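You operate a simulated robot arm through the tools that you are given. There is no shell and no other tool. Be economical: measure what you need, move in short steps, check, and stop when the job is done.

Carry out the task below with a simulated robot arm. There is one attempt and no reset: what you move stays moved.

TASK
Cream the top of the purple pad with the white cloth.
Fine: care cream from the tin, its lid laid on the bench top meanwhile; put the cloth back and close the tin again.

The check looks at the end state, three seconds after you hand in, the way a careful person would. Anything else that was tipped, shoved, dropped, spilled or broken makes it a failure. Lids that push on must go on centred and level and be pressed home; caps that screw on are set level and turned clockwise until they are tight. Flat cloth is picked up by pressing the open fingertips on it (5 to 10 N) and closing them slowly along it; thin cloth reads only 2 to 8 mm in the jaws.

THE ROBOT
A 6-joint arm with a two-finger parallel gripper, fixed in place. Base frame: the origin is at the foot of the arm, x ahead of it, y to its left, z up; the work surface is at about z = 0. Readings come in mm, rad, newtons and seconds.
With the tool pointing down near the work surface it reaches from about 140 to 580 mm from the base axis. Its first joint turns from -1.152 to 1.152 rad. Payload 2.1 kg.
Tool frame: the origin (TCP) lies between the finger pads and is the grasp point; the fingertips stand 30 mm ahead of it; z points along the fingers, y is the line along which they close. Largest opening 94 mm; finger width 28, thickness 10; the body of the gripper, 50 by 96 mm, starts 55 mm behind the TCP.
Orientation is that of the tool frame in the base frame, as a unit quaternion [x, y, z, w]. With the fingers straight down and closing along the base's y, the tool's x points along the base's -x, its y along +y and its z along -z.

THE INTERFACE
- The arm moves only by the tool jog_arm. Its argument "motion" is a list of rows, each a list of 7 numbers: the shift along the tool's x, y, z in m, then the turn, a rotation vector about the tool's x, y, z in rad, then the opening, from 0 (shut) to 1 (fully open). In form: [[x, y, z, rx, ry, rz, jaw], ...]. A call has 1 to 10 rows; each row shifts and turns the commanded pose from where the row before left it, along the tool's axes as they then stand. A row lasts 0.2 s, in which the tool goes at most 50 mm and 0.15 rad; a call with a longer step from one row to the next is refused whole, and so is a gripper value outside its range. A pose out of reach is approached as far as the arm can. The call stops where the force on the tool passes 40 N (or 10 N more than at its start, if that is more) or the arm is blocked; 0.2 s more then pass. The fingers move at their own pace (about 72 mm/s each) and stop on an object; they squeeze with about 45 N. The grip force told is the motor's: it shows also when the fingers shut on nothing. Time passes only in rows, and 0.2 s behind the last, so rows that do not move let the fingers close. The reply holds the time, the measured pose of the TCP, the force on the tool along the base axes, the opening and the grip force, in the units named above and with some noise, and new pictures: "show" is both (left out), scene, wrist or none.
- Cameras (640 x 400 px; columns grow to the right, rows downward): "scene" is fixed at [62.4, -379.7, 488]; the picture's right is [0.63, -0.78, 0.00], its down [-0.40, -0.32, -0.86] and it looks along [0.67, 0.54, -0.51] (base axes); focal length 236 px, centre (320, 200). "wrist" rides on the gripper at [-37, 0, -58] in the tool frame; the picture's right is [0.00, -1.00, 0.00], its down [0.97, 0.00, -0.24] and it looks along [0.24, 0.00, 0.97] (tool axes); focal length 218 px, centre (320, 200). There is no depth. A picture from a camera that has moved, and an enlarged one, comes with that camera's place and axes in the base frame and with its lens. The place of the scene camera against the robot may be out by one fixed shift of up to 12 mm in any direction.
- enlarge(camera, box): a new picture of the part [left, top, right, bottom] of that camera's present view, enlarged. No time passes.
- hand_in(): hands the job in; it is judged then, once.

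Work in short steps. Places have to be worked out from the pictures, the camera data and where the tool is seen: move nearer, look again, correct. Check each grasp and each placing, and mend what went wrong. You have 120 turns and 170 pictures in all, those below and enlarged ones among them. Open the gripper and draw the arm clear of the work before you hand the job in, unless the task says otherwise; then end with one line.

The tools are called after "Call:" as a command line: name --pt "numbers of a row" for each row, then --argument value for the rest, lists and objects as JSON in quotes. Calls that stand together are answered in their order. jog_arm: Moves the arm, as the interface text tells. Its arguments: {"type":"object","properties":{"motion":{"type":"array","items":{"type":"array","items":{"type":"number"}}},"show":{"type":"string","enum":["both","scene","wrist","none"]}},"required":["motion"]} The other tools are called the same way: enlarge (camera, box) takes an enlarged picture of a part of a camera's view; hand_in () hands the job in.

At the start:

```text
time_s: 0.0
tool_pos: [297.8, -46.6, 362.7]
ee_rot: [0.0, 1.0, 0.001, 0.0]
wrist_force: [0.0, -0.6, -0.3]
width: 93.9
finger_force: 0.0
```

scene: 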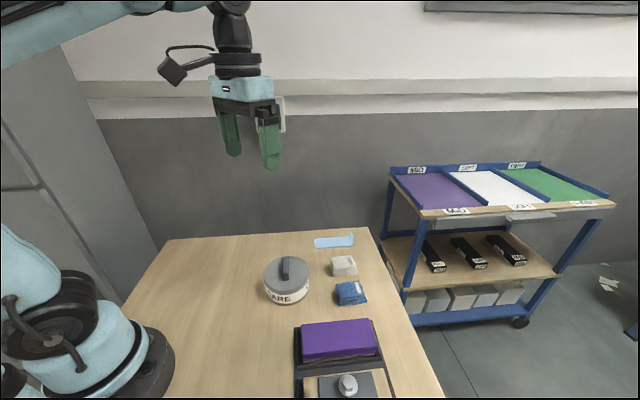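
wrist: 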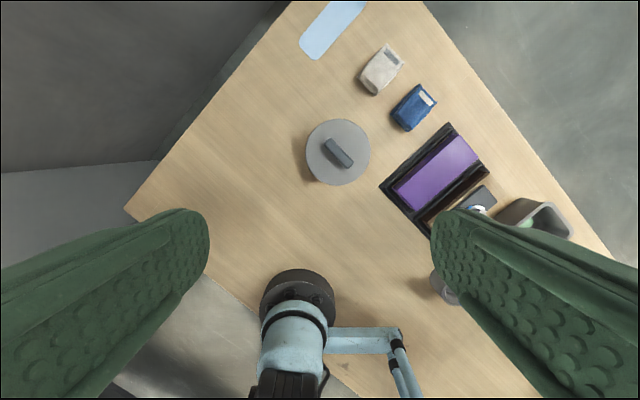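

I see a tin with "CARE" label, a white and a blue cloth, and a purple pad in a tray. I enlarge both views to see the details.

Call:
enlarge --camera "scene" --box '[240, 220, 440, 400]'

Call:
enlarge --camera "wrist" --box '[280, 0, 600, 300]'

```text
2.22 times, centred on (340, 310) of scene
camera zoom: at [62.4, -379.7, 488.0], right [0.63, -0.78, 0.0], down [-0.4, -0.32, -0.86], along [0.67, 0.54, -0.51], focal length 523 px, centre (276, -44)
```

zoom: 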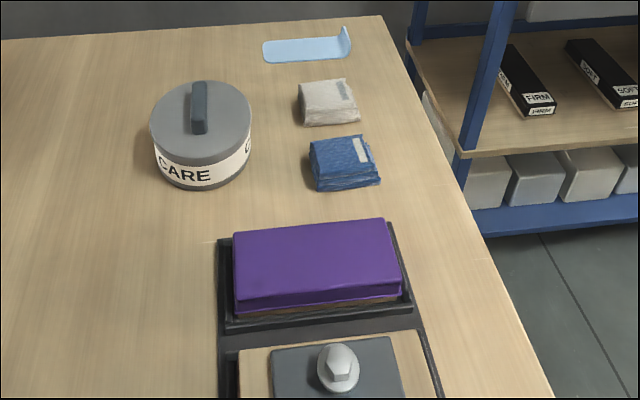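

```text
1.33 times, centred on (440, 150) of wrist
camera zoom: at [334.0, -47.5, 421.0], right [0.0, -1.0, 0.0], down [-0.97, 0.0, 0.24], along [-0.24, 0.0, -0.97], focal length 291 px, centre (160, 267)
```

zoom: 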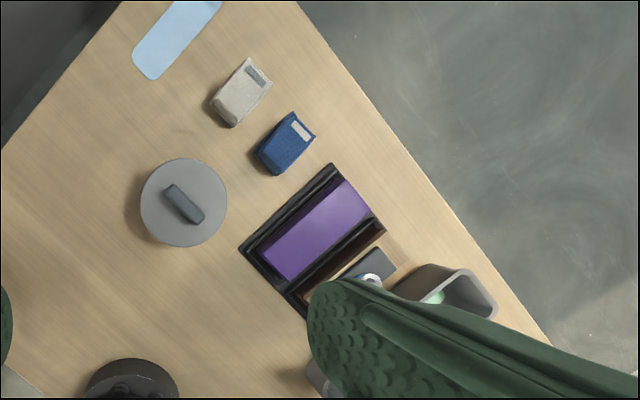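

Rough estimate: tin lid at about (322,-77), z≈70, with its handle bar at about 45°. The white cloth is near (454,-149) and the pad near (290,-252). I move above the tin and turn the jaws across the bar.

Call:
jog_arm --pt "-0.008 -0.01 0.037 0 0 0 1" --pt "-0.008 -0.01 0.037 0 0 0 1" --pt "-0.008 -0.01 0.036 0 0 0 1" --pt "0 0 0 0 0 -0.14 1" --pt "0 0 0 0 0 -0.14 1" --pt "0 0 0 0 0 -0.14 1" --pt "0 0 0 0 0 -0.14 1" --pt "0 0 0 0 0 -0.14 1"

```text
time_s: 1.8
tool_pos: [322.4, -75.3, 252.8]
ee_rot: [-0.343, 0.939, 0.0, 0.0]
wrist_force: [-0.6, 0.0, -0.3]
width: 93.9
finger_force: 0.1
camera wrist: at [349.6, -53.5, 310.2], right [0.65, -0.76, 0.0], down [-0.74, -0.63, 0.24], along [-0.18, -0.16, -0.97], focal length 218 px, centre (320, 200)
```

scene: 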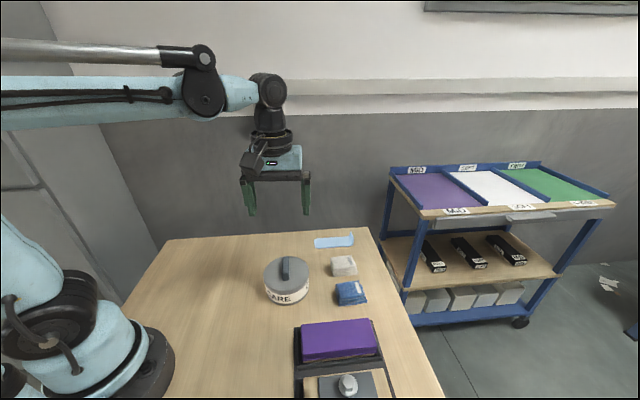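
wrist: 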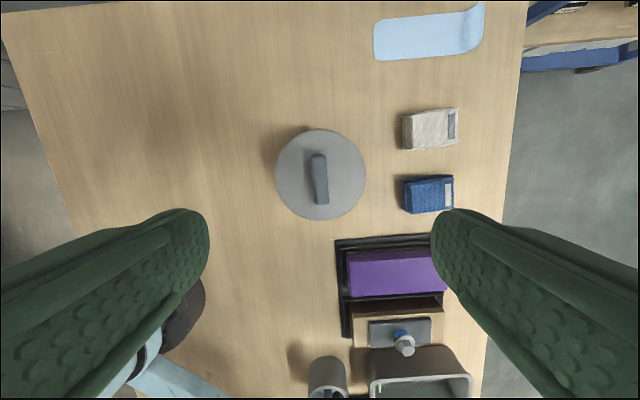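

The bar is 5° off the jaw normal and the tin is almost centred below. I turn a little more and go down for a closer look at the lid.

Call:
jog_arm --pt "0 0 0.04 0 0 -0.08 1" --pt "0 0 0.04 0 0 0 1" --pt "0 0 0.03 0 0 0 1"

Call:
enlarge --camera "scene" --box '[240, 220, 340, 320]'

```text
time_s: 2.6
tool_pos: [322.9, -75.5, 142.0]
ee_rot: [-0.38, 0.925, 0.0, 0.0]
wrist_force: [-0.2, -0.1, -0.6]
width: 93.8
finger_force: 0.1
camera wrist: at [347.8, -50.3, 200.0], right [0.7, -0.71, 0.0], down [-0.69, -0.68, 0.24], along [-0.17, -0.17, -0.97], focal length 218 px, centre (320, 200)
```

scene: 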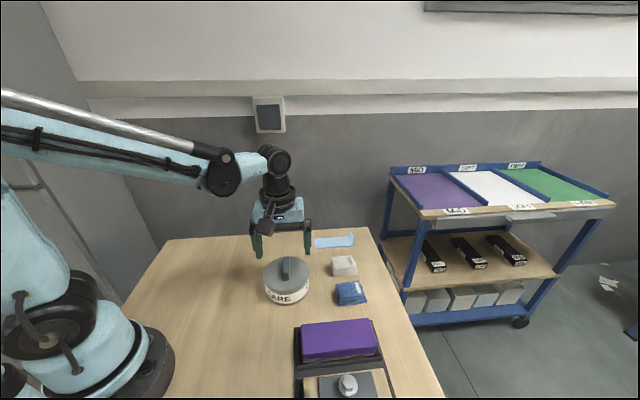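
wrist: 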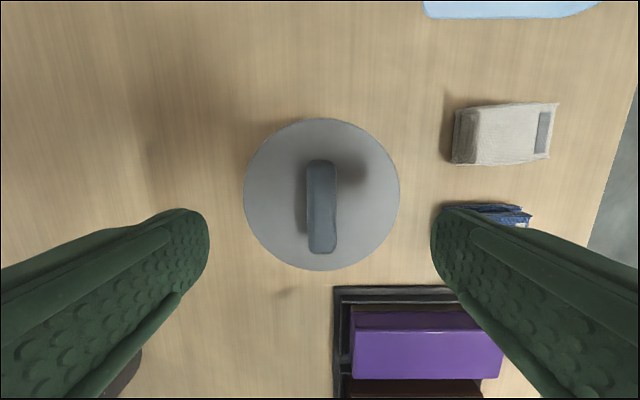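

```text
4.00 times, centred on (290, 270) of scene
camera zoom: at [62.4, -379.7, 488.0], right [0.63, -0.78, 0.0], down [-0.4, -0.32, -0.86], along [0.67, 0.54, -0.51], focal length 942 px, centre (440, -80)
```

zoom: 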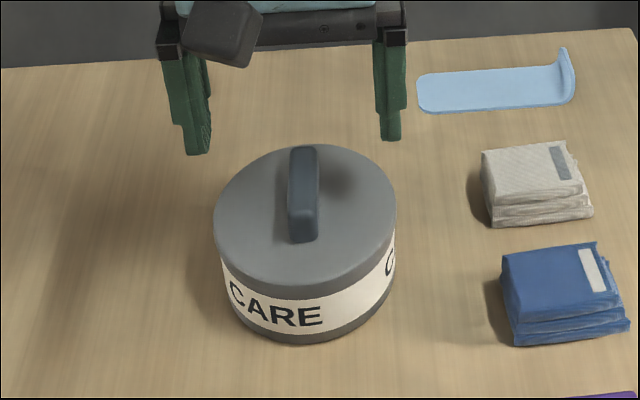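

The lid top is at z≈50, about 107 mm in diameter, with a bar about 18 mm wide and 20 mm high, right under the TCP. I go down so the tips stand just above the lid, then close.

Call:
jog_arm --pt "0 0 0.03 0 0 0 1" --pt "0 0 0.02 0 0 0 1" --pt "0 0 0.006 0 0 0 1"

```text
time_s: 3.4
tool_pos: [320.9, -75.8, 88.4]
ee_rot: [-0.381, 0.925, 0.0, 0.0]
wrist_force: [0.4, -0.2, -0.2]
width: 93.8
finger_force: 0.0
camera wrist: at [346.9, -51.2, 145.1], right [0.7, -0.71, 0.0], down [-0.69, -0.68, 0.24], along [-0.17, -0.17, -0.97], focal length 218 px, centre (320, 200)
```

scene: 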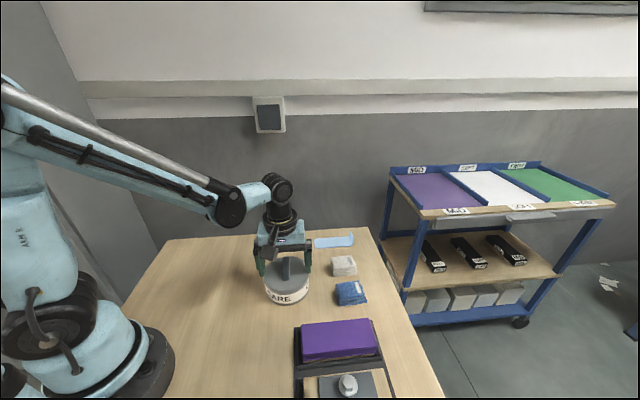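
wrist: 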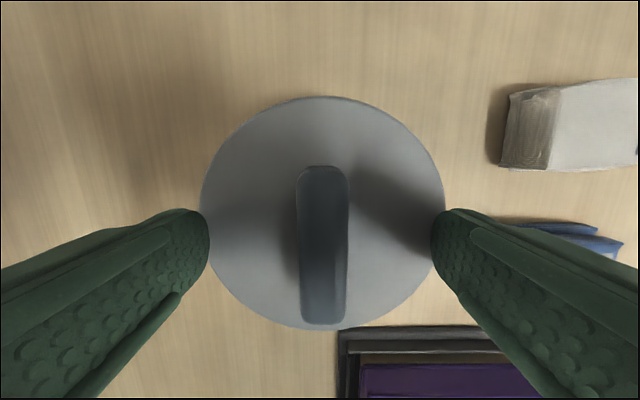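

Lid top is at z≈48.5; tips are at 58. I lower 5 mm and close on the bar.

Call:
jog_arm --pt "0 0.0 0.005 0 0 0 1" --pt "0 0 0 0 0 0 0.5" --pt "0 0 0 0 0 0 0.0" --pt "0 0 0 0 0 0 0" --pt "0 0 0 0 0 0 0" --show "wrist"

```text
time_s: 3.7
tool_pos: [321.3, -76.4, 89.2]
ee_rot: [-0.38, 0.925, 0.0, -0.001]
wrist_force: [-1.4, 1.2, 12.6]
width: 93.8
finger_force: 0.0
stopped in row 1: the force on the tool passed its limit (the readings are from after the stop); the commanded pose is now the measured one
camera wrist: at [347.2, -51.3, 144.6], right [0.7, -0.71, 0.0], down [-0.69, -0.68, 0.24], along [-0.17, -0.17, -0.97], focal length 218 px, centre (320, 200)
```

wrist: 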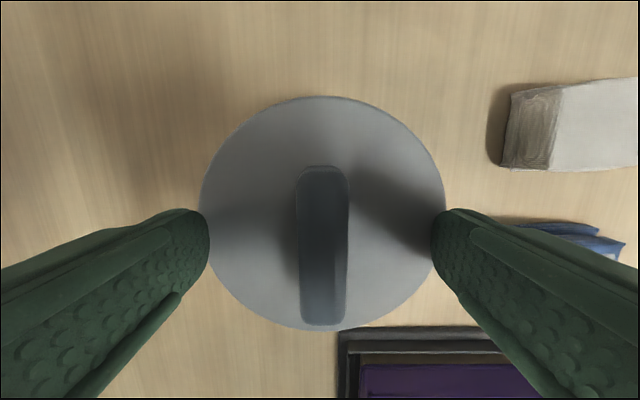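

The tips touched the lid top (so it is at z≈58). I raise 3 mm and close.

Call:
jog_arm --pt "0 0.0 -0.003 0 0 0 1" --pt "0 0 0 0 0 0 0.5" --pt "0 0 0 0 0 0 0.0" --pt "0 0 0 0 0 0 0" --pt "0 0 0 0 0 0 0" --show "wrist"

```text
time_s: 4.9
tool_pos: [321.0, -76.1, 90.2]
ee_rot: [-0.38, 0.925, 0.0, -0.002]
wrist_force: [-0.2, 0.0, 0.0]
width: 15.6
finger_force: 45.1
camera wrist: at [347.1, -51.1, 147.2], right [0.7, -0.71, 0.0], down [-0.69, -0.68, 0.24], along [-0.17, -0.17, -0.97], focal length 218 px, centre (320, 200)
```

wrist: 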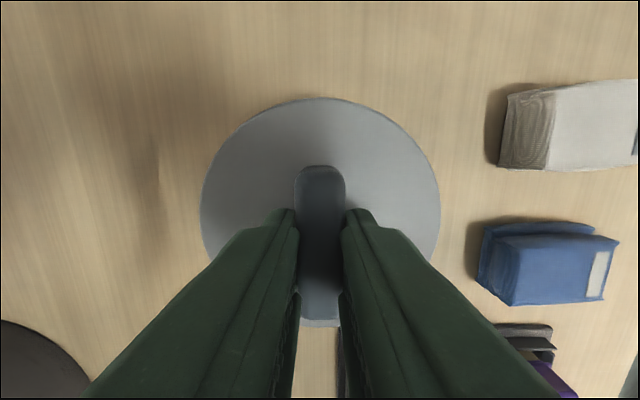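

Bar gripped at 15.6 mm. The closed-tin grip pose is (321.0,-76.1,90.2). I lift gently to see if the lid pulls off.

Call:
jog_arm --pt "0 0.0 -0.003 0 0 0 0" --pt "0 0 -0.003 0 0 0 0" --pt "0 0 -0.004 0 0 0 0.0" --show "wrist"

Call:
enlarge --camera "scene" --box '[240, 220, 340, 320]'

```text
time_s: 5.7
tool_pos: [321.8, -76.6, 100.0]
ee_rot: [-0.38, 0.925, 0.0, -0.001]
wrist_force: [-0.1, -0.2, -0.9]
width: 16.0
finger_force: 44.9
camera wrist: at [347.1, -51.2, 157.4], right [0.7, -0.71, 0.0], down [-0.69, -0.68, 0.24], along [-0.17, -0.17, -0.97], focal length 218 px, centre (320, 200)
```

wrist: 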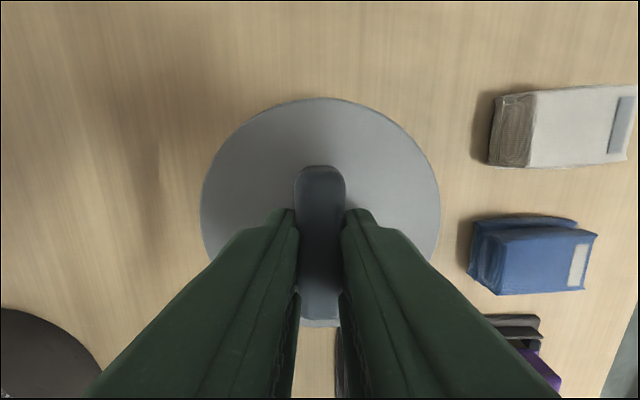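

```text
4.00 times, centred on (290, 270) of scene
camera zoom: at [62.4, -379.7, 488.0], right [0.63, -0.78, 0.0], down [-0.4, -0.32, -0.86], along [0.67, 0.54, -0.51], focal length 942 px, centre (440, -80)
```

zoom: 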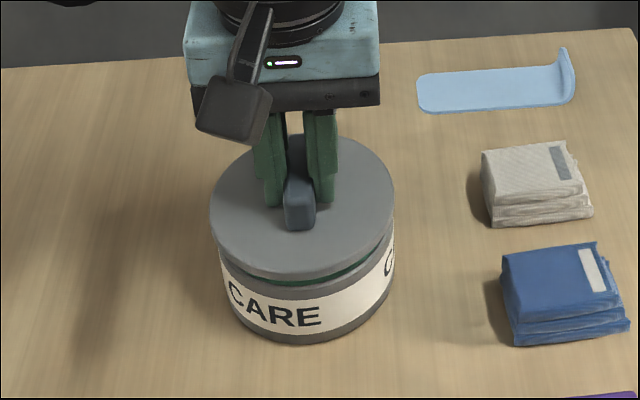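

The lid lifts with a gap visible above the tin. I raise it and carry it left to bare bench around (290,80).

Call:
jog_arm --pt "0 0 -0.03 0 0 0 0" --pt "0 0 -0.03 0 0 0 0" --pt "-0.0219 0.0332 0 0 0 0 0" --pt "-0.0219 0.0332 0 0 0 0 0" --pt "-0.0219 0.0332 0 0 0 0 0" --pt "-0.0219 0.0332 0 0 0 0 0"

```text
time_s: 7.1
tool_pos: [289.1, 81.8, 160.0]
ee_rot: [-0.38, 0.925, 0.0, -0.001]
wrist_force: [-1.0, -0.4, -0.5]
width: 15.8
finger_force: 44.9
camera wrist: at [314.5, 105.4, 216.8], right [0.7, -0.71, 0.0], down [-0.69, -0.68, 0.24], along [-0.17, -0.17, -0.97], focal length 218 px, centre (320, 200)
```

scene: 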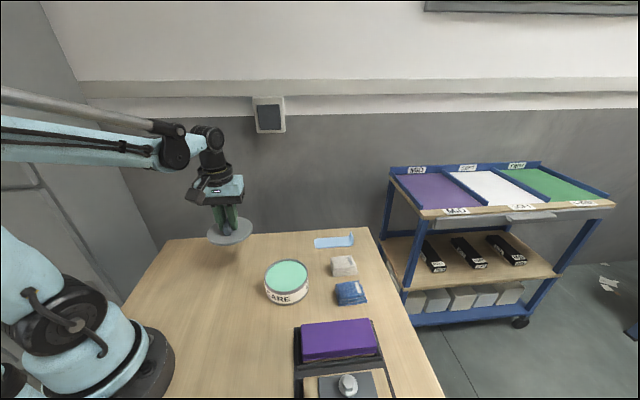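
wrist: 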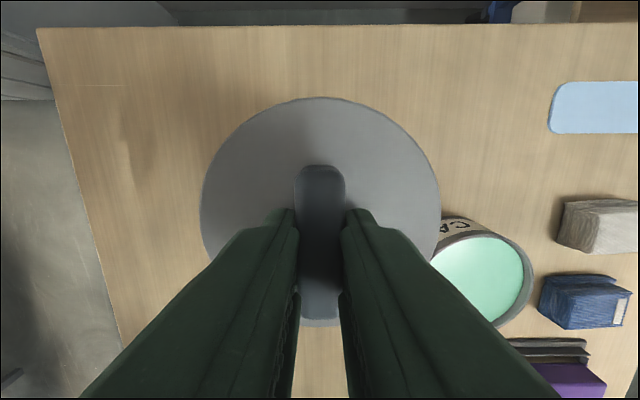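

Lid is over bare bench and the tin stays put, cream exposed. I lower toward the bench until contact.

Call:
jog_arm --pt "0 0 0.04 0 0 0 0" --pt "0 0 0.04 0 0 0 0" --pt "0 0 0.015 0 0 0 0" --pt "0 0 0.005 0 0 0 0" --pt "0 0 0.003 0 0 0 0" --pt "0 0 0.003 0 0 0 0"

Call:
enlarge --camera "scene" --box '[190, 200, 310, 310]'

```text
time_s: 8.5
tool_pos: [290.2, 82.1, 52.9]
ee_rot: [-0.38, 0.925, 0.001, 0.0]
wrist_force: [-0.6, 0.4, 0.1]
width: 15.6
finger_force: 44.9
camera wrist: at [316.1, 104.8, 110.9], right [0.7, -0.71, 0.0], down [-0.69, -0.68, 0.24], along [-0.17, -0.17, -0.97], focal length 218 px, centre (320, 200)
```

scene: 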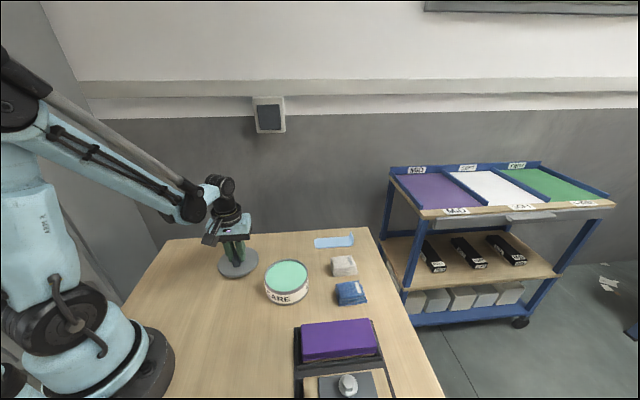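
wrist: 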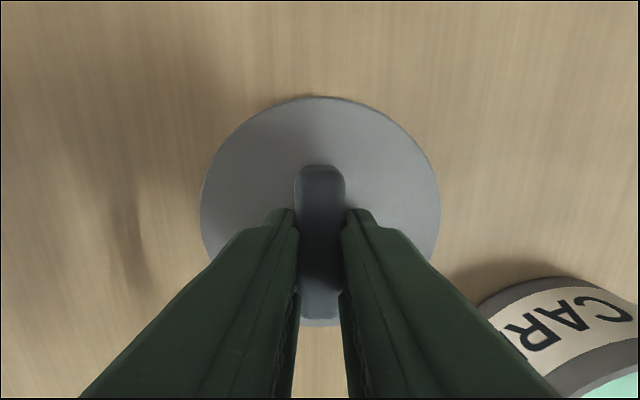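

```text
3.64 times, centred on (250, 255) of scene
camera zoom: at [62.4, -379.7, 488.0], right [0.63, -0.78, 0.0], down [-0.4, -0.32, -0.86], along [0.67, 0.54, -0.51], focal length 856 px, centre (574, 0)
```

zoom: 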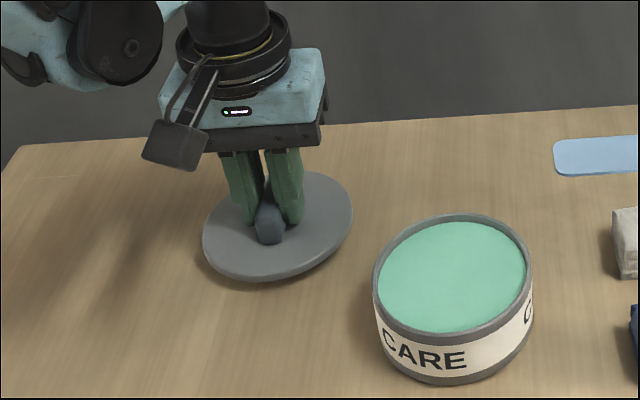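

No contact yet. I lower in fine steps.

Call:
jog_arm --pt "0 0 0.002 0 0 0 0" --pt "0 0 0.002 0 0 0 0" --pt "0 0 0.002 0 0 0 0" --pt "0 0 0.002 0 0 0 0" --pt "0 0 0.002 0 0 0 0" --pt "0 0 0.002 0 0 0 0" --show "none"

```text
time_s: 9.9
tool_pos: [291.0, 79.5, 40.9]
ee_rot: [-0.381, 0.925, 0.001, -0.001]
wrist_force: [-0.1, 0.7, -0.7]
width: 15.7
finger_force: 45.0
```

Call:
jog_arm --pt "0 0 0.001 0 0 0 0" --pt "0 0 0.001 0 0 0 0" --pt "0 0 0.001 0 0 0 0" --pt "0 0 0.001 0 0 0 0" --pt "0 0 0.001 0 0 0 0" --pt "0 0 0.001 0 0 0 0" --show "wrist"

```text
time_s: 11.1
tool_pos: [291.6, 79.3, 37.5]
ee_rot: [-0.38, 0.925, 0.001, -0.001]
wrist_force: [-0.9, -0.4, 17.1]
width: 15.9
finger_force: 45.1
stopped in row 5: the force on the tool passed its limit (the readings are from after the stop); the commanded pose is now the measured one
camera wrist: at [316.0, 104.6, 94.4], right [0.7, -0.71, 0.0], down [-0.69, -0.68, 0.24], along [-0.17, -0.17, -0.97], focal length 218 px, centre (320, 200)
```

wrist: 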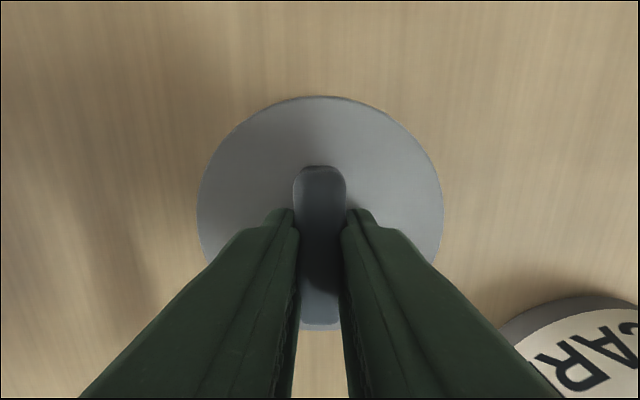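

The lid is on the bench (grip pose 291,79.4,38). I open and rise.

Call:
jog_arm --pt "0 0 -0.001 0 0 0 0.3" --pt "0 0 0 0 0 0 0.5" --pt "0 0 0 0 0 0 0.5" --pt "0 0 -0.02 0 0 0 0.5" --pt "0 0 -0.05 0 0 0 0.6" --pt "0 0 -0.05 0 0 0 0.6"

```text
time_s: 12.5
tool_pos: [290.5, 79.7, 158.5]
ee_rot: [-0.381, 0.925, 0.001, -0.001]
wrist_force: [1.0, -1.1, 1.0]
width: 56.4
finger_force: 0.0
camera wrist: at [315.6, 104.6, 215.4], right [0.7, -0.71, 0.0], down [-0.69, -0.68, 0.24], along [-0.17, -0.17, -0.97], focal length 218 px, centre (320, 200)
```

scene: 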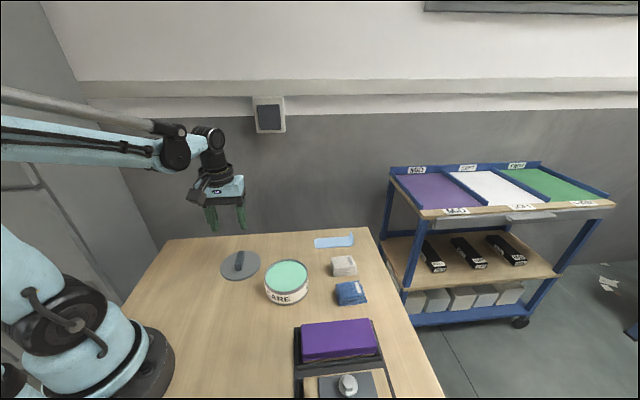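
wrist: 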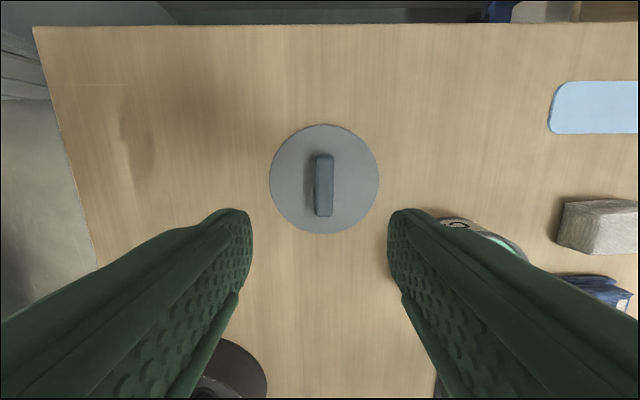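

Lid lies flat on the bench. Next I go above the white cloth for a close look.

Call:
jog_arm --pt "0 0 -0.04 0 0 0 1" --pt "0.0066 -0.0392 0 0 0 0 1" --pt "0.0066 -0.0392 0 0 0 0 1" --pt "0.0066 -0.0392 0 0 0 0 1" --pt "0.0066 -0.0392 0 0 0 0 1" --pt "0.0066 -0.0392 0 0 0 0 1" --pt "0.0066 -0.0392 0 0 0 0 1" --pt "0.0066 -0.0392 0 0 0 0 1"

```text
time_s: 14.3
tool_pos: [450.1, -150.8, 198.2]
ee_rot: [-0.38, 0.925, 0.001, -0.001]
wrist_force: [0.5, 0.7, 0.4]
width: 93.9
finger_force: 0.1
camera wrist: at [475.6, -125.3, 255.3], right [0.7, -0.71, 0.0], down [-0.69, -0.68, 0.24], along [-0.17, -0.17, -0.97], focal length 218 px, centre (320, 200)
```

scene: 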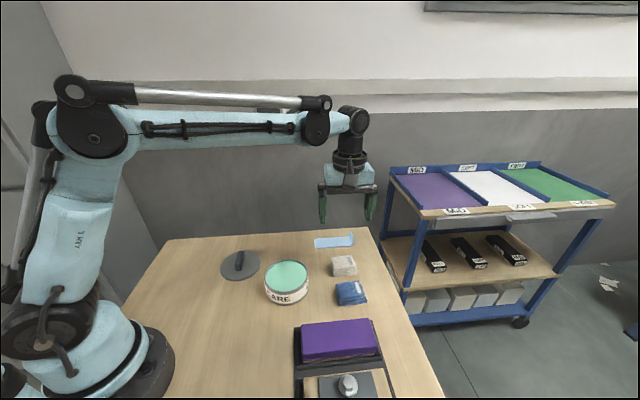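
wrist: 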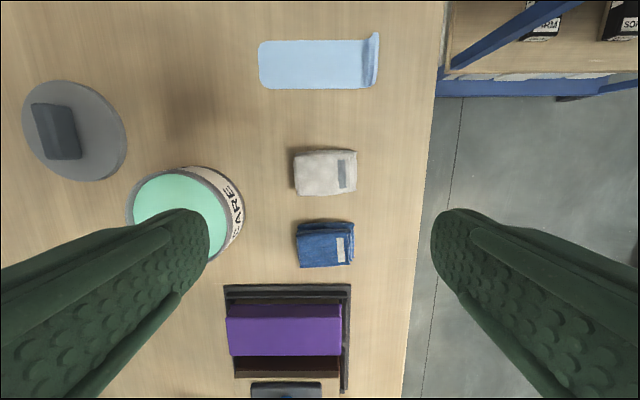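

The white cloth is a folded stack of about 65×46 mm, centred near (460,-150). I move over it and lower for a closer view.

Call:
jog_arm --pt "-0.0075 -0.0065 0.045 0 0 0 1" --pt "0 0 0.045 0 0 0 1" --show "wrist"

Call:
enlarge --camera "scene" --box '[310, 230, 390, 310]'

```text
time_s: 14.9
tool_pos: [458.3, -147.8, 107.0]
ee_rot: [-0.38, 0.925, 0.0, -0.001]
wrist_force: [-0.9, -0.6, -0.3]
width: 93.6
finger_force: 0.1
camera wrist: at [485.1, -122.4, 164.6], right [0.7, -0.71, 0.0], down [-0.69, -0.68, 0.24], along [-0.17, -0.17, -0.97], focal length 218 px, centre (320, 200)
```

wrist: 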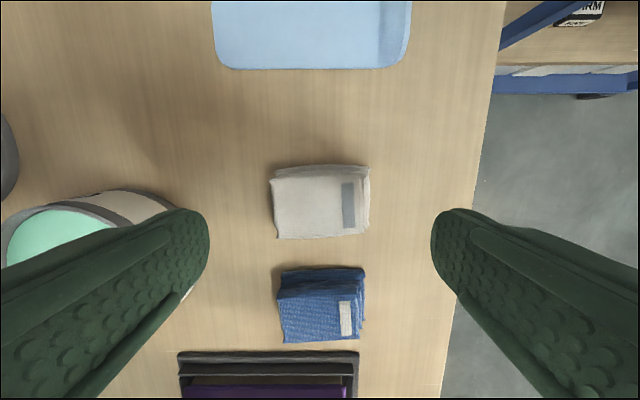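

```text
5.00 times, centred on (350, 270) of scene
camera zoom: at [62.4, -379.7, 488.0], right [0.63, -0.78, 0.0], down [-0.4, -0.32, -0.86], along [0.67, 0.54, -0.51], focal length 1178 px, centre (170, -150)
```

zoom: 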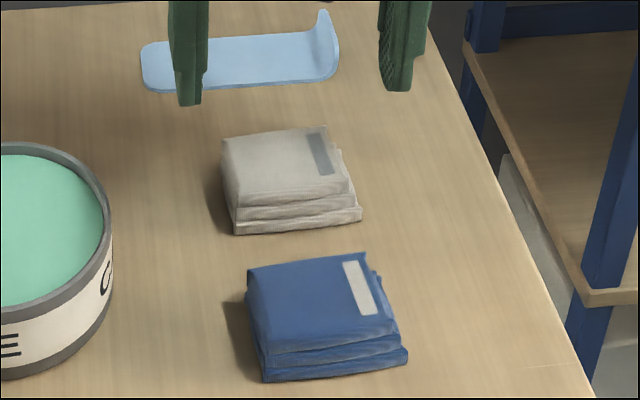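

The cloth lies centred between the jaws. I lower so the tips are at about z=8 beside it and close along its long side slowly.

Call:
jog_arm --pt "0.0015 -0.001 0.04 0 0 0 1" --pt "0 0 0.02 0 0 0 1" --pt "0 0 0.008 0 0 0 0.9" --pt "0 0 0.0 0 0 0 0.8" --pt "0 0 0.0 0 0 0 0.7" --pt "0 0 0.0 0 0 0 0.65"

```text
time_s: 16.3
tool_pos: [460.3, -149.7, 39.2]
ee_rot: [-0.38, 0.925, 0.0, -0.001]
wrist_force: [0.3, 0.1, -0.4]
width: 69.9
finger_force: 44.6
camera wrist: at [486.3, -124.7, 96.5], right [0.7, -0.71, 0.0], down [-0.69, -0.68, 0.24], along [-0.17, -0.17, -0.97], focal length 218 px, centre (320, 200)
```

scene: 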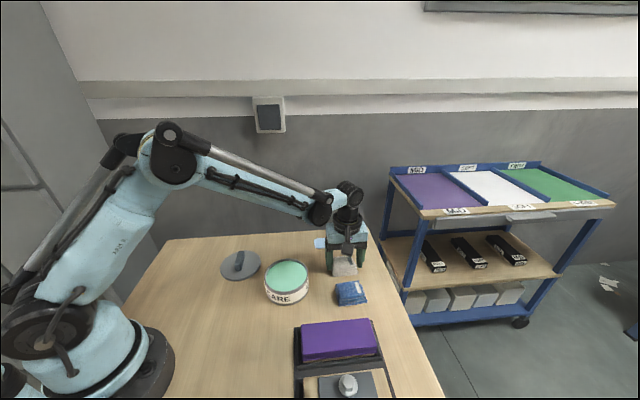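
wrist: 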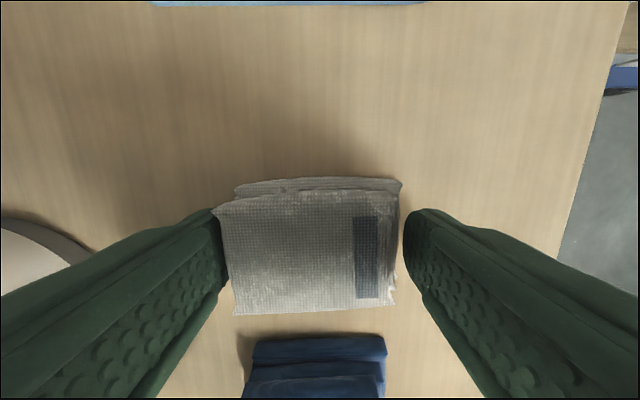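

The jaws stopped at 69.9 mm with full grip force: the cloth is held. I lift it gently and check.

Call:
jog_arm --pt "0 0 0.0 0 0 0 0.5" --pt "0 0 0.0 0 0 0 0.5" --pt "0 0 -0.02 0 0 0 0.5" --pt "0 0 -0.03 0 0 0 0.5" --pt "0 0 -0.04 0 0 0 0.5" --pt "0 0 0 0 0 0 0.5"

Call:
enlarge --camera "scene" --box '[290, 190, 410, 310]'

```text
time_s: 17.7
tool_pos: [462.1, -147.7, 129.1]
ee_rot: [-0.38, 0.925, 0.0, -0.002]
wrist_force: [0.1, -0.3, -0.3]
width: 69.9
finger_force: 45.4
camera wrist: at [488.0, -123.8, 186.6], right [0.7, -0.71, 0.0], down [-0.69, -0.68, 0.24], along [-0.17, -0.17, -0.97], focal length 218 px, centre (320, 200)
```

scene: 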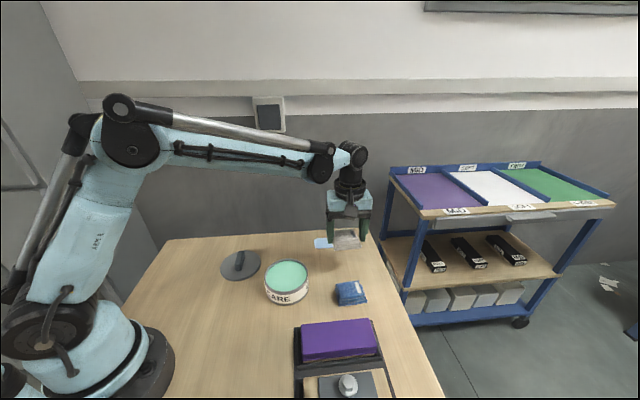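
wrist: 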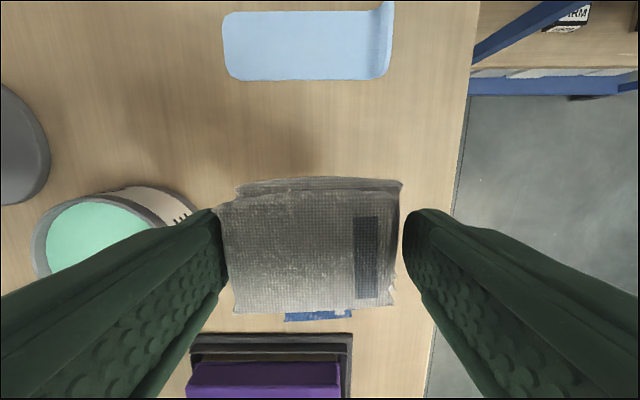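

```text
3.33 times, centred on (350, 250) of scene
camera zoom: at [62.4, -379.7, 488.0], right [0.63, -0.78, 0.0], down [-0.4, -0.32, -0.86], along [0.67, 0.54, -0.51], focal length 785 px, centre (220, 33)
```

zoom: 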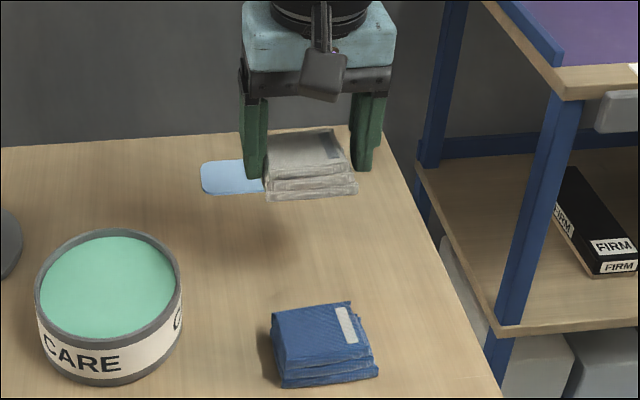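

The cloth is held, its underside 39 mm below the TCP. I carry it over the tin centre at about (326,-73).

Call:
jog_arm --pt "0.01105 0.0372 0 0 0 0 0.5" --pt "0.01105 0.0372 0 0 0 0 0.5" --pt "0.01105 0.0372 0 0 0 0 0.5" --pt "0.01105 0.0372 0 0 0 0 0.5" --pt "0 0 0.02 0 0 0 0.5"

Call:
enlarge --camera "scene" --box '[230, 210, 340, 320]'

```text
time_s: 18.9
tool_pos: [321.8, -74.0, 109.7]
ee_rot: [-0.381, 0.925, 0.001, 0.0]
wrist_force: [0.6, 0.6, 0.5]
width: 69.5
finger_force: 44.8
camera wrist: at [348.2, -49.8, 166.9], right [0.7, -0.71, 0.0], down [-0.69, -0.68, 0.24], along [-0.17, -0.17, -0.97], focal length 218 px, centre (320, 200)
```

scene: 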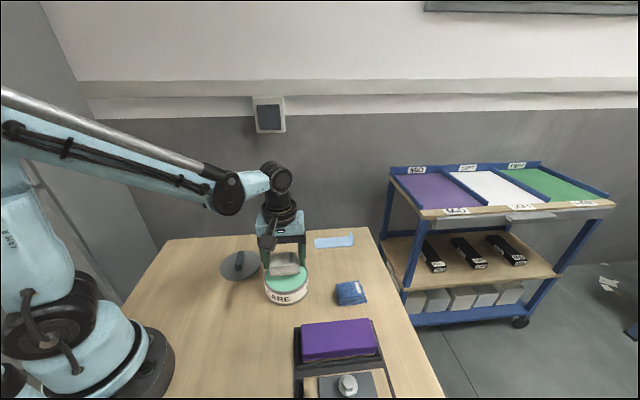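
wrist: 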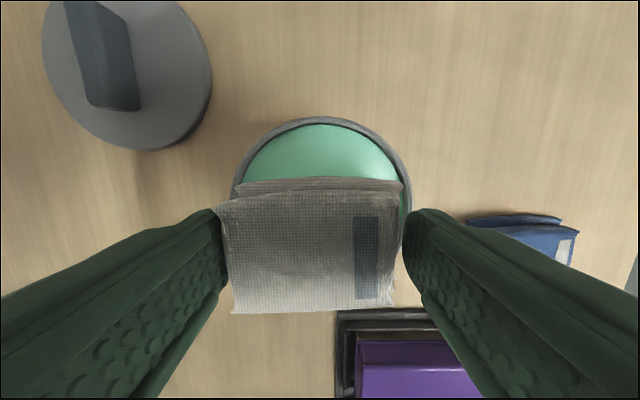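

```text
3.64 times, centred on (285, 265) of scene
camera zoom: at [62.4, -379.7, 488.0], right [0.63, -0.78, 0.0], down [-0.4, -0.32, -0.86], along [0.67, 0.54, -0.51], focal length 856 px, centre (447, -36)
```

zoom: 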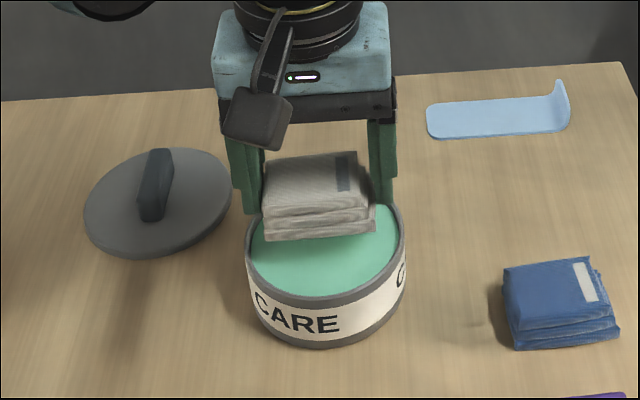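

The tin centre is about (325.6,-72.4), 4 mm ahead of the TCP. I centre over it and lower in fine steps into the cream.

Call:
jog_arm --pt "-0.0038 -0.0015 0.0 0 0 0 0.5" --pt "0 0 0.012 0 0 0 0.5" --pt "0 0 0.002 0 0 0 0.5" --pt "0 0 0.002 0 0 0 0.5" --pt "0 0 0.002 0 0 0 0.5" --pt "0 0 0.001 0 0 0 0.5" --pt "0 0 0.001 0 0 0 0.5"

Call:
enlarge --camera "scene" --box '[230, 210, 340, 320]'

```text
time_s: 20.5
tool_pos: [327.3, -72.1, 90.9]
ee_rot: [-0.38, 0.925, 0.0, -0.002]
wrist_force: [0.8, 0.5, 0.2]
width: 69.4
finger_force: 45.3
camera wrist: at [353.0, -48.0, 147.2], right [0.7, -0.71, 0.0], down [-0.69, -0.68, 0.24], along [-0.17, -0.17, -0.97], focal length 218 px, centre (320, 200)
```

scene: 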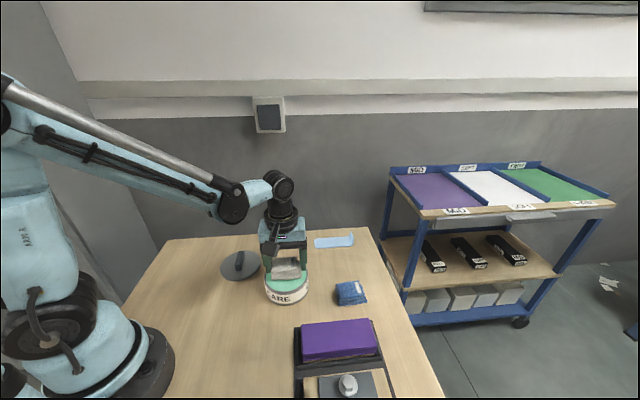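
wrist: 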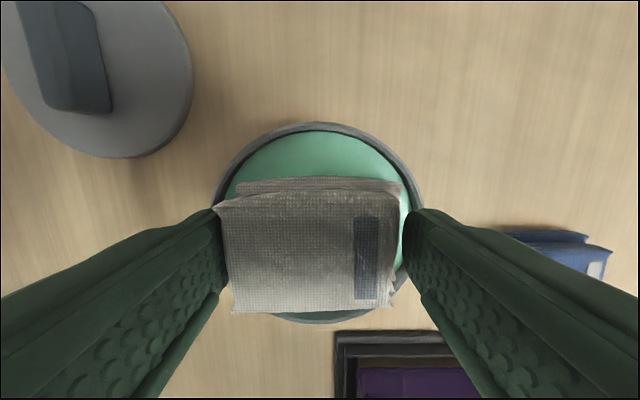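

```text
3.64 times, centred on (285, 265) of scene
camera zoom: at [62.4, -379.7, 488.0], right [0.63, -0.78, 0.0], down [-0.4, -0.32, -0.86], along [0.67, 0.54, -0.51], focal length 856 px, centre (447, -36)
```

zoom: 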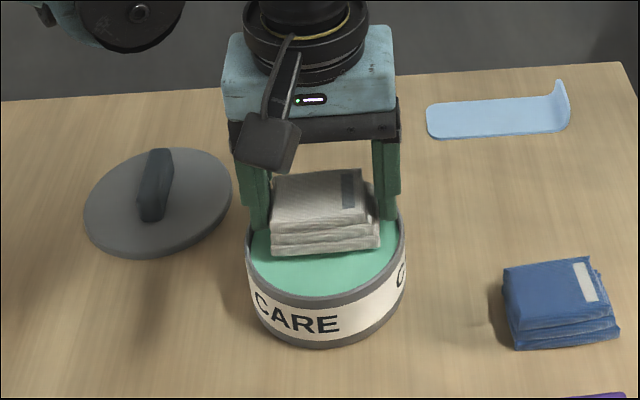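

No contact yet at TCP 91 (cloth underside at about 52). I keep lowering in 1 mm steps.

Call:
jog_arm --pt "-0.002 0 0.001 0 0 0 0.5" --pt "0 0 0.001 0 0 0 0.5" --pt "0 0 0.001 0 0 0 0.5" --pt "0 0 0.001 0 0 0 0.5" --show "none"

```text
time_s: 21.5
tool_pos: [327.8, -70.3, 85.8]
ee_rot: [-0.38, 0.925, 0.001, 0.0]
wrist_force: [-4.2, 6.4, 34.7]
width: 69.1
finger_force: 45.3
```

Contact at TCP 85.8 with 35 N, more than wanted. I back off 1 mm and look.

Call:
jog_arm --pt "0 0 -0.001 0 0 0 0.5" --show "wrist"

Call:
enlarge --camera "scene" --box '[240, 220, 330, 310]'

```text
time_s: 21.9
tool_pos: [328.5, -71.2, 86.5]
ee_rot: [-0.381, 0.924, 0.001, -0.001]
wrist_force: [0.4, 6.3, 14.4]
width: 68.8
finger_force: 44.9
camera wrist: at [354.2, -46.4, 143.8], right [0.7, -0.71, 0.0], down [-0.69, -0.68, 0.24], along [-0.17, -0.17, -0.97], focal length 218 px, centre (320, 200)
```

wrist: 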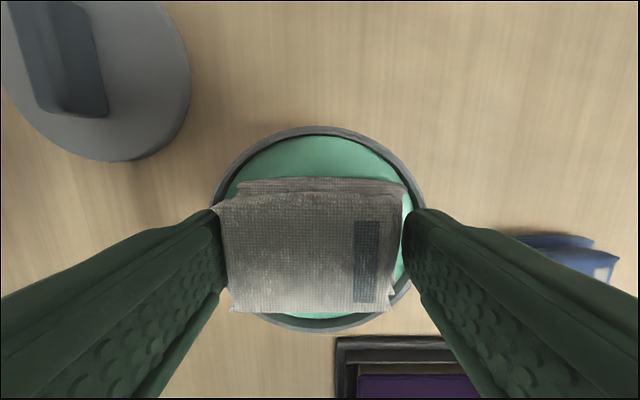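

```text
4.44 times, centred on (285, 265) of scene
camera zoom: at [62.3, -379.7, 488.0], right [0.63, -0.78, 0.0], down [-0.4, -0.32, -0.86], along [0.67, 0.54, -0.51], focal length 1047 px, centre (476, -89)
```

zoom: 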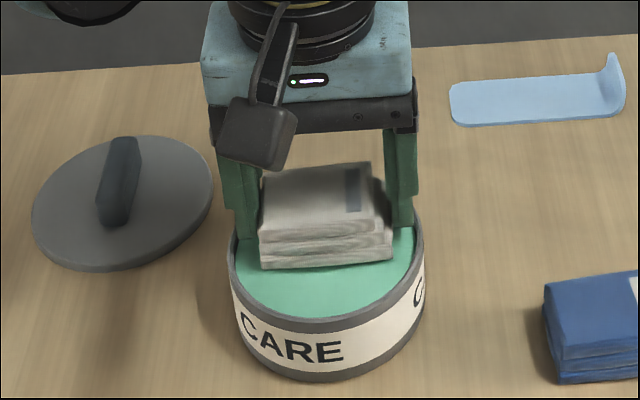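

I lift slightly and check whether the cream took a print and the cloth picked some up.

Call:
jog_arm --pt "0 0 -0.02 0 0 0 0.5" --pt "0 0 -0.04 0 0 0 0.5" --pt "0 0 -0.04 0 0 0 0.5" --show "wrist"

Call:
enlarge --camera "scene" --box '[240, 190, 340, 310]'

```text
time_s: 22.7
tool_pos: [328.7, -70.3, 186.2]
ee_rot: [-0.381, 0.925, 0.001, -0.002]
wrist_force: [0.1, -0.2, -0.7]
width: 69.2
finger_force: 45.5
camera wrist: at [355.5, -45.7, 243.1], right [0.7, -0.71, 0.0], down [-0.69, -0.68, 0.24], along [-0.17, -0.17, -0.97], focal length 218 px, centre (320, 200)
```

wrist: 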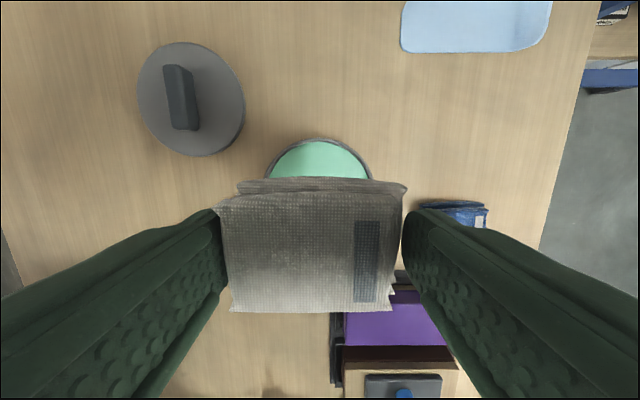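

```text
3.33 times, centred on (290, 250) of scene
camera zoom: at [62.3, -379.7, 488.0], right [0.63, -0.78, 0.0], down [-0.4, -0.32, -0.86], along [0.67, 0.54, -0.51], focal length 785 px, centre (420, 33)
```

zoom: 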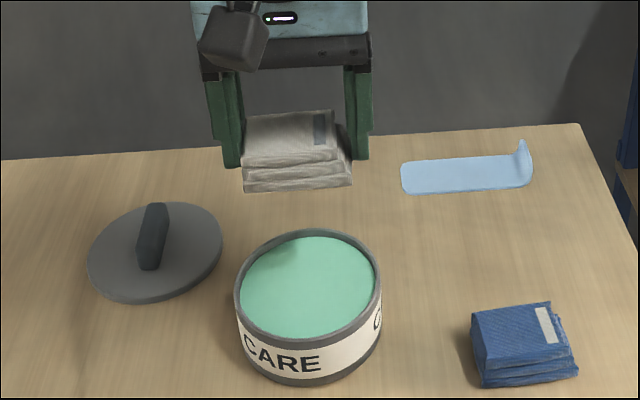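

The cream print is unclear. I raise the cloth and tilt the tool so the scene camera sees the cloth's underside.

Call:
jog_arm --pt "0 0 -0.05 0 0 0 0.5" --pt "0 0 -0.05 0 0 0 0.5" --pt "0 0 -0.05 0 0 0 0.5" --pt "0 0 -0.03 0 0.15 0 0.5" --pt "0 0 0 0 0.15 0 0.5" --pt "0 0 0 0 0.15 0 0.5" --pt "0 0 0 0 0.15 0 0.5" --show "none"

Call:
enlarge --camera "scene" --box '[200, 100, 360, 310]'

```text
time_s: 24.3
tool_pos: [329.4, -71.0, 367.0]
ee_rot: [-0.363, 0.883, -0.112, -0.275]
wrist_force: [0.0, 0.0, -1.4]
width: 68.6
finger_force: 45.0
```

```text
1.90 times, centred on (280, 205) of scene
camera zoom: at [62.3, -379.7, 488.0], right [0.63, -0.78, 0.0], down [-0.4, -0.32, -0.86], along [0.67, 0.54, -0.51], focal length 449 px, centre (396, 190)
```

zoom: 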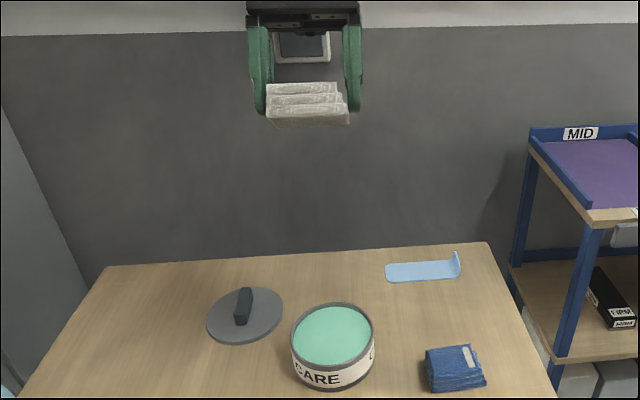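

The underside is just becoming visible. I tilt a bit more and zoom.

Call:
jog_arm --pt "0 0 0 0 0.15 0 0.5" --pt "0 0 0 0 0.15 0 0.5" --show "none"

Call:
enlarge --camera "scene" --box '[245, 100, 305, 170]'

```text
time_s: 24.9
tool_pos: [328.7, -110.8, 366.4]
ee_rot: [-0.361, 0.864, -0.146, -0.318]
wrist_force: [0.4, -1.0, 0.0]
width: 68.9
finger_force: 45.0
out of reach, approached as far as the arm can: row 1, 2
```

```text
5.71 times, centred on (275, 135) of scene
camera zoom: at [62.4, -379.7, 488.0], right [0.63, -0.78, 0.0], down [-0.4, -0.32, -0.86], along [0.67, 0.54, -0.51], focal length 1346 px, centre (577, 571)
```

zoom: 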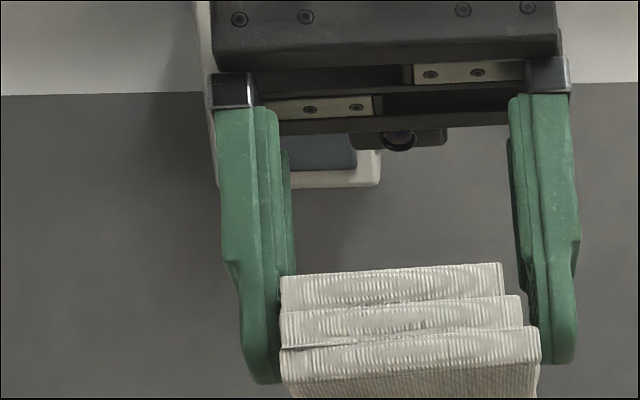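

Call:
enlarge --camera "scene" --box '[255, 140, 315, 190]'

```text
8.00 times, centred on (285, 165) of scene
camera zoom: at [62.4, -379.7, 488.0], right [0.63, -0.78, 0.0], down [-0.4, -0.32, -0.86], along [0.67, 0.54, -0.51], focal length 1884 px, centre (600, 480)
```

zoom: 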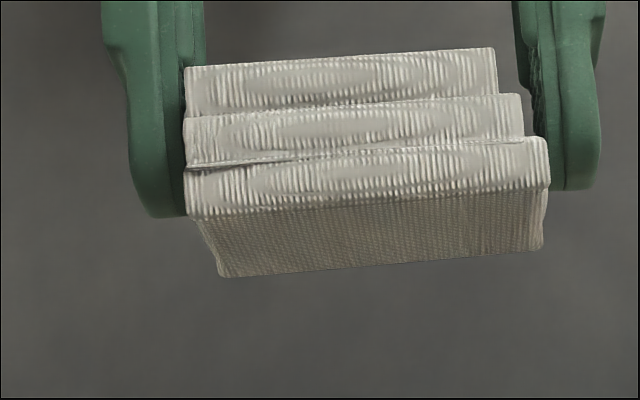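

The underside still looks clean. I check the cream surface for a mark before I try again.

Call:
enlarge --camera "scene" --box '[255, 245, 325, 315]'

```text
5.71 times, centred on (290, 280) of scene
camera zoom: at [62.4, -379.7, 488.0], right [0.63, -0.78, 0.0], down [-0.4, -0.32, -0.86], along [0.67, 0.54, -0.51], focal length 1346 px, centre (491, -257)
```

zoom: 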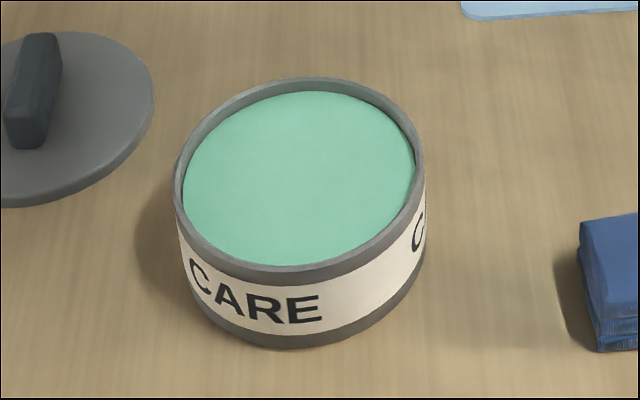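

No print in the cream either. I undo the tilt and go back above the tin for a second, better-centred dip with a rubbing motion.

Call:
jog_arm --pt "0 0 0 0 -0.15 0 0.5" --pt "0 0 0 0 -0.15 0 0.5" --pt "0 0 0 0 -0.15 0 0.5" --pt "0 0 0 0 -0.15 0 0.5" --pt "0 0 0 0 -0.15 0 0.5" --pt "0 0 0 0 -0.15 0 0.5" --show "none"

```text
time_s: 26.3
tool_pos: [329.4, -109.1, 367.8]
ee_rot: [-0.389, 0.917, 0.025, 0.091]
wrist_force: [0.8, -0.4, -0.7]
width: 69.1
finger_force: 45.2
```

The undo overshot slightly (the arm had stopped short). I correct the remaining tilt.

Call:
jog_arm --pt "0 0 0 -0.0115 0.094 0.0115 0.5" --pt "0 0 0 -0.0115 0.094 0.0115 0.5" --pt "0 0 0 0 0 0 0.5" --show "none"

```text
time_s: 27.1
tool_pos: [329.6, -110.7, 366.6]
ee_rot: [-0.38, 0.925, 0.0, -0.002]
wrist_force: [0.1, 0.0, -1.6]
width: 68.7
finger_force: 44.3
```

Upright again. I return above the tin.

Call:
jog_arm --pt "-0.0246 0.03 0.03 0 0 0 0.5" --pt "0 0 0.05 0 0 0 0.5" --pt "0 0 0.05 0 0 0 0.5" --pt "0 0 0.05 0 0 0 0.5" --pt "0 0 0.05 0 0 0 0.5" --pt "0 0 0.03 0 0 0 0.5" --pt "0 0 0.01 0 0 0 0.5" --show "wrist"

```text
time_s: 28.7
tool_pos: [324.9, -71.0, 95.6]
ee_rot: [-0.38, 0.925, 0.001, -0.002]
wrist_force: [0.3, -0.3, -0.4]
width: 68.6
finger_force: 44.9
camera wrist: at [351.2, -46.7, 152.8], right [0.7, -0.71, 0.0], down [-0.69, -0.68, 0.24], along [-0.17, -0.17, -0.97], focal length 218 px, centre (320, 200)
```

wrist: 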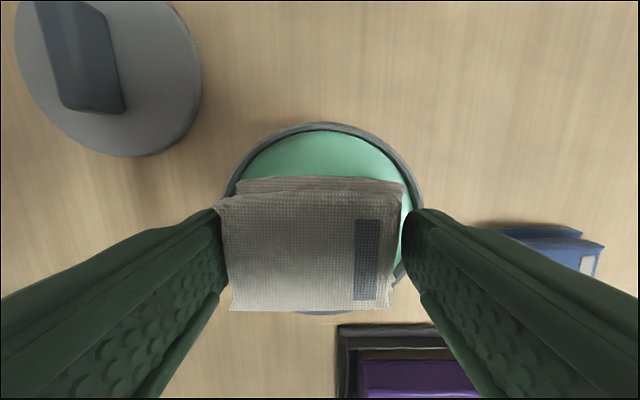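

Centred within 3 mm. I shift that much and lower to just above contact.

Call:
jog_arm --pt "-0.003 -0.0007 0.004 0 0 0 0.5" --pt "0 0 0.003 0 0 0 0.5" --pt "0 0 0.0005 0 0 0 0.5" --show "none"

```text
time_s: 29.5
tool_pos: [327.7, -69.4, 87.6]
ee_rot: [-0.38, 0.925, 0.001, -0.002]
wrist_force: [-0.9, 0.9, -0.3]
width: 68.9
finger_force: 45.4
```

Call:
jog_arm --pt "0 0 0.0005 0 0 0 0.5" --pt "0 0 0.0003 0 0 0 0.5" --show "none"

```text
time_s: 30.1
tool_pos: [327.0, -70.6, 87.2]
ee_rot: [-0.38, 0.925, 0.0, -0.001]
wrist_force: [-0.8, -1.7, 3.0]
width: 68.8
finger_force: 45.5
```

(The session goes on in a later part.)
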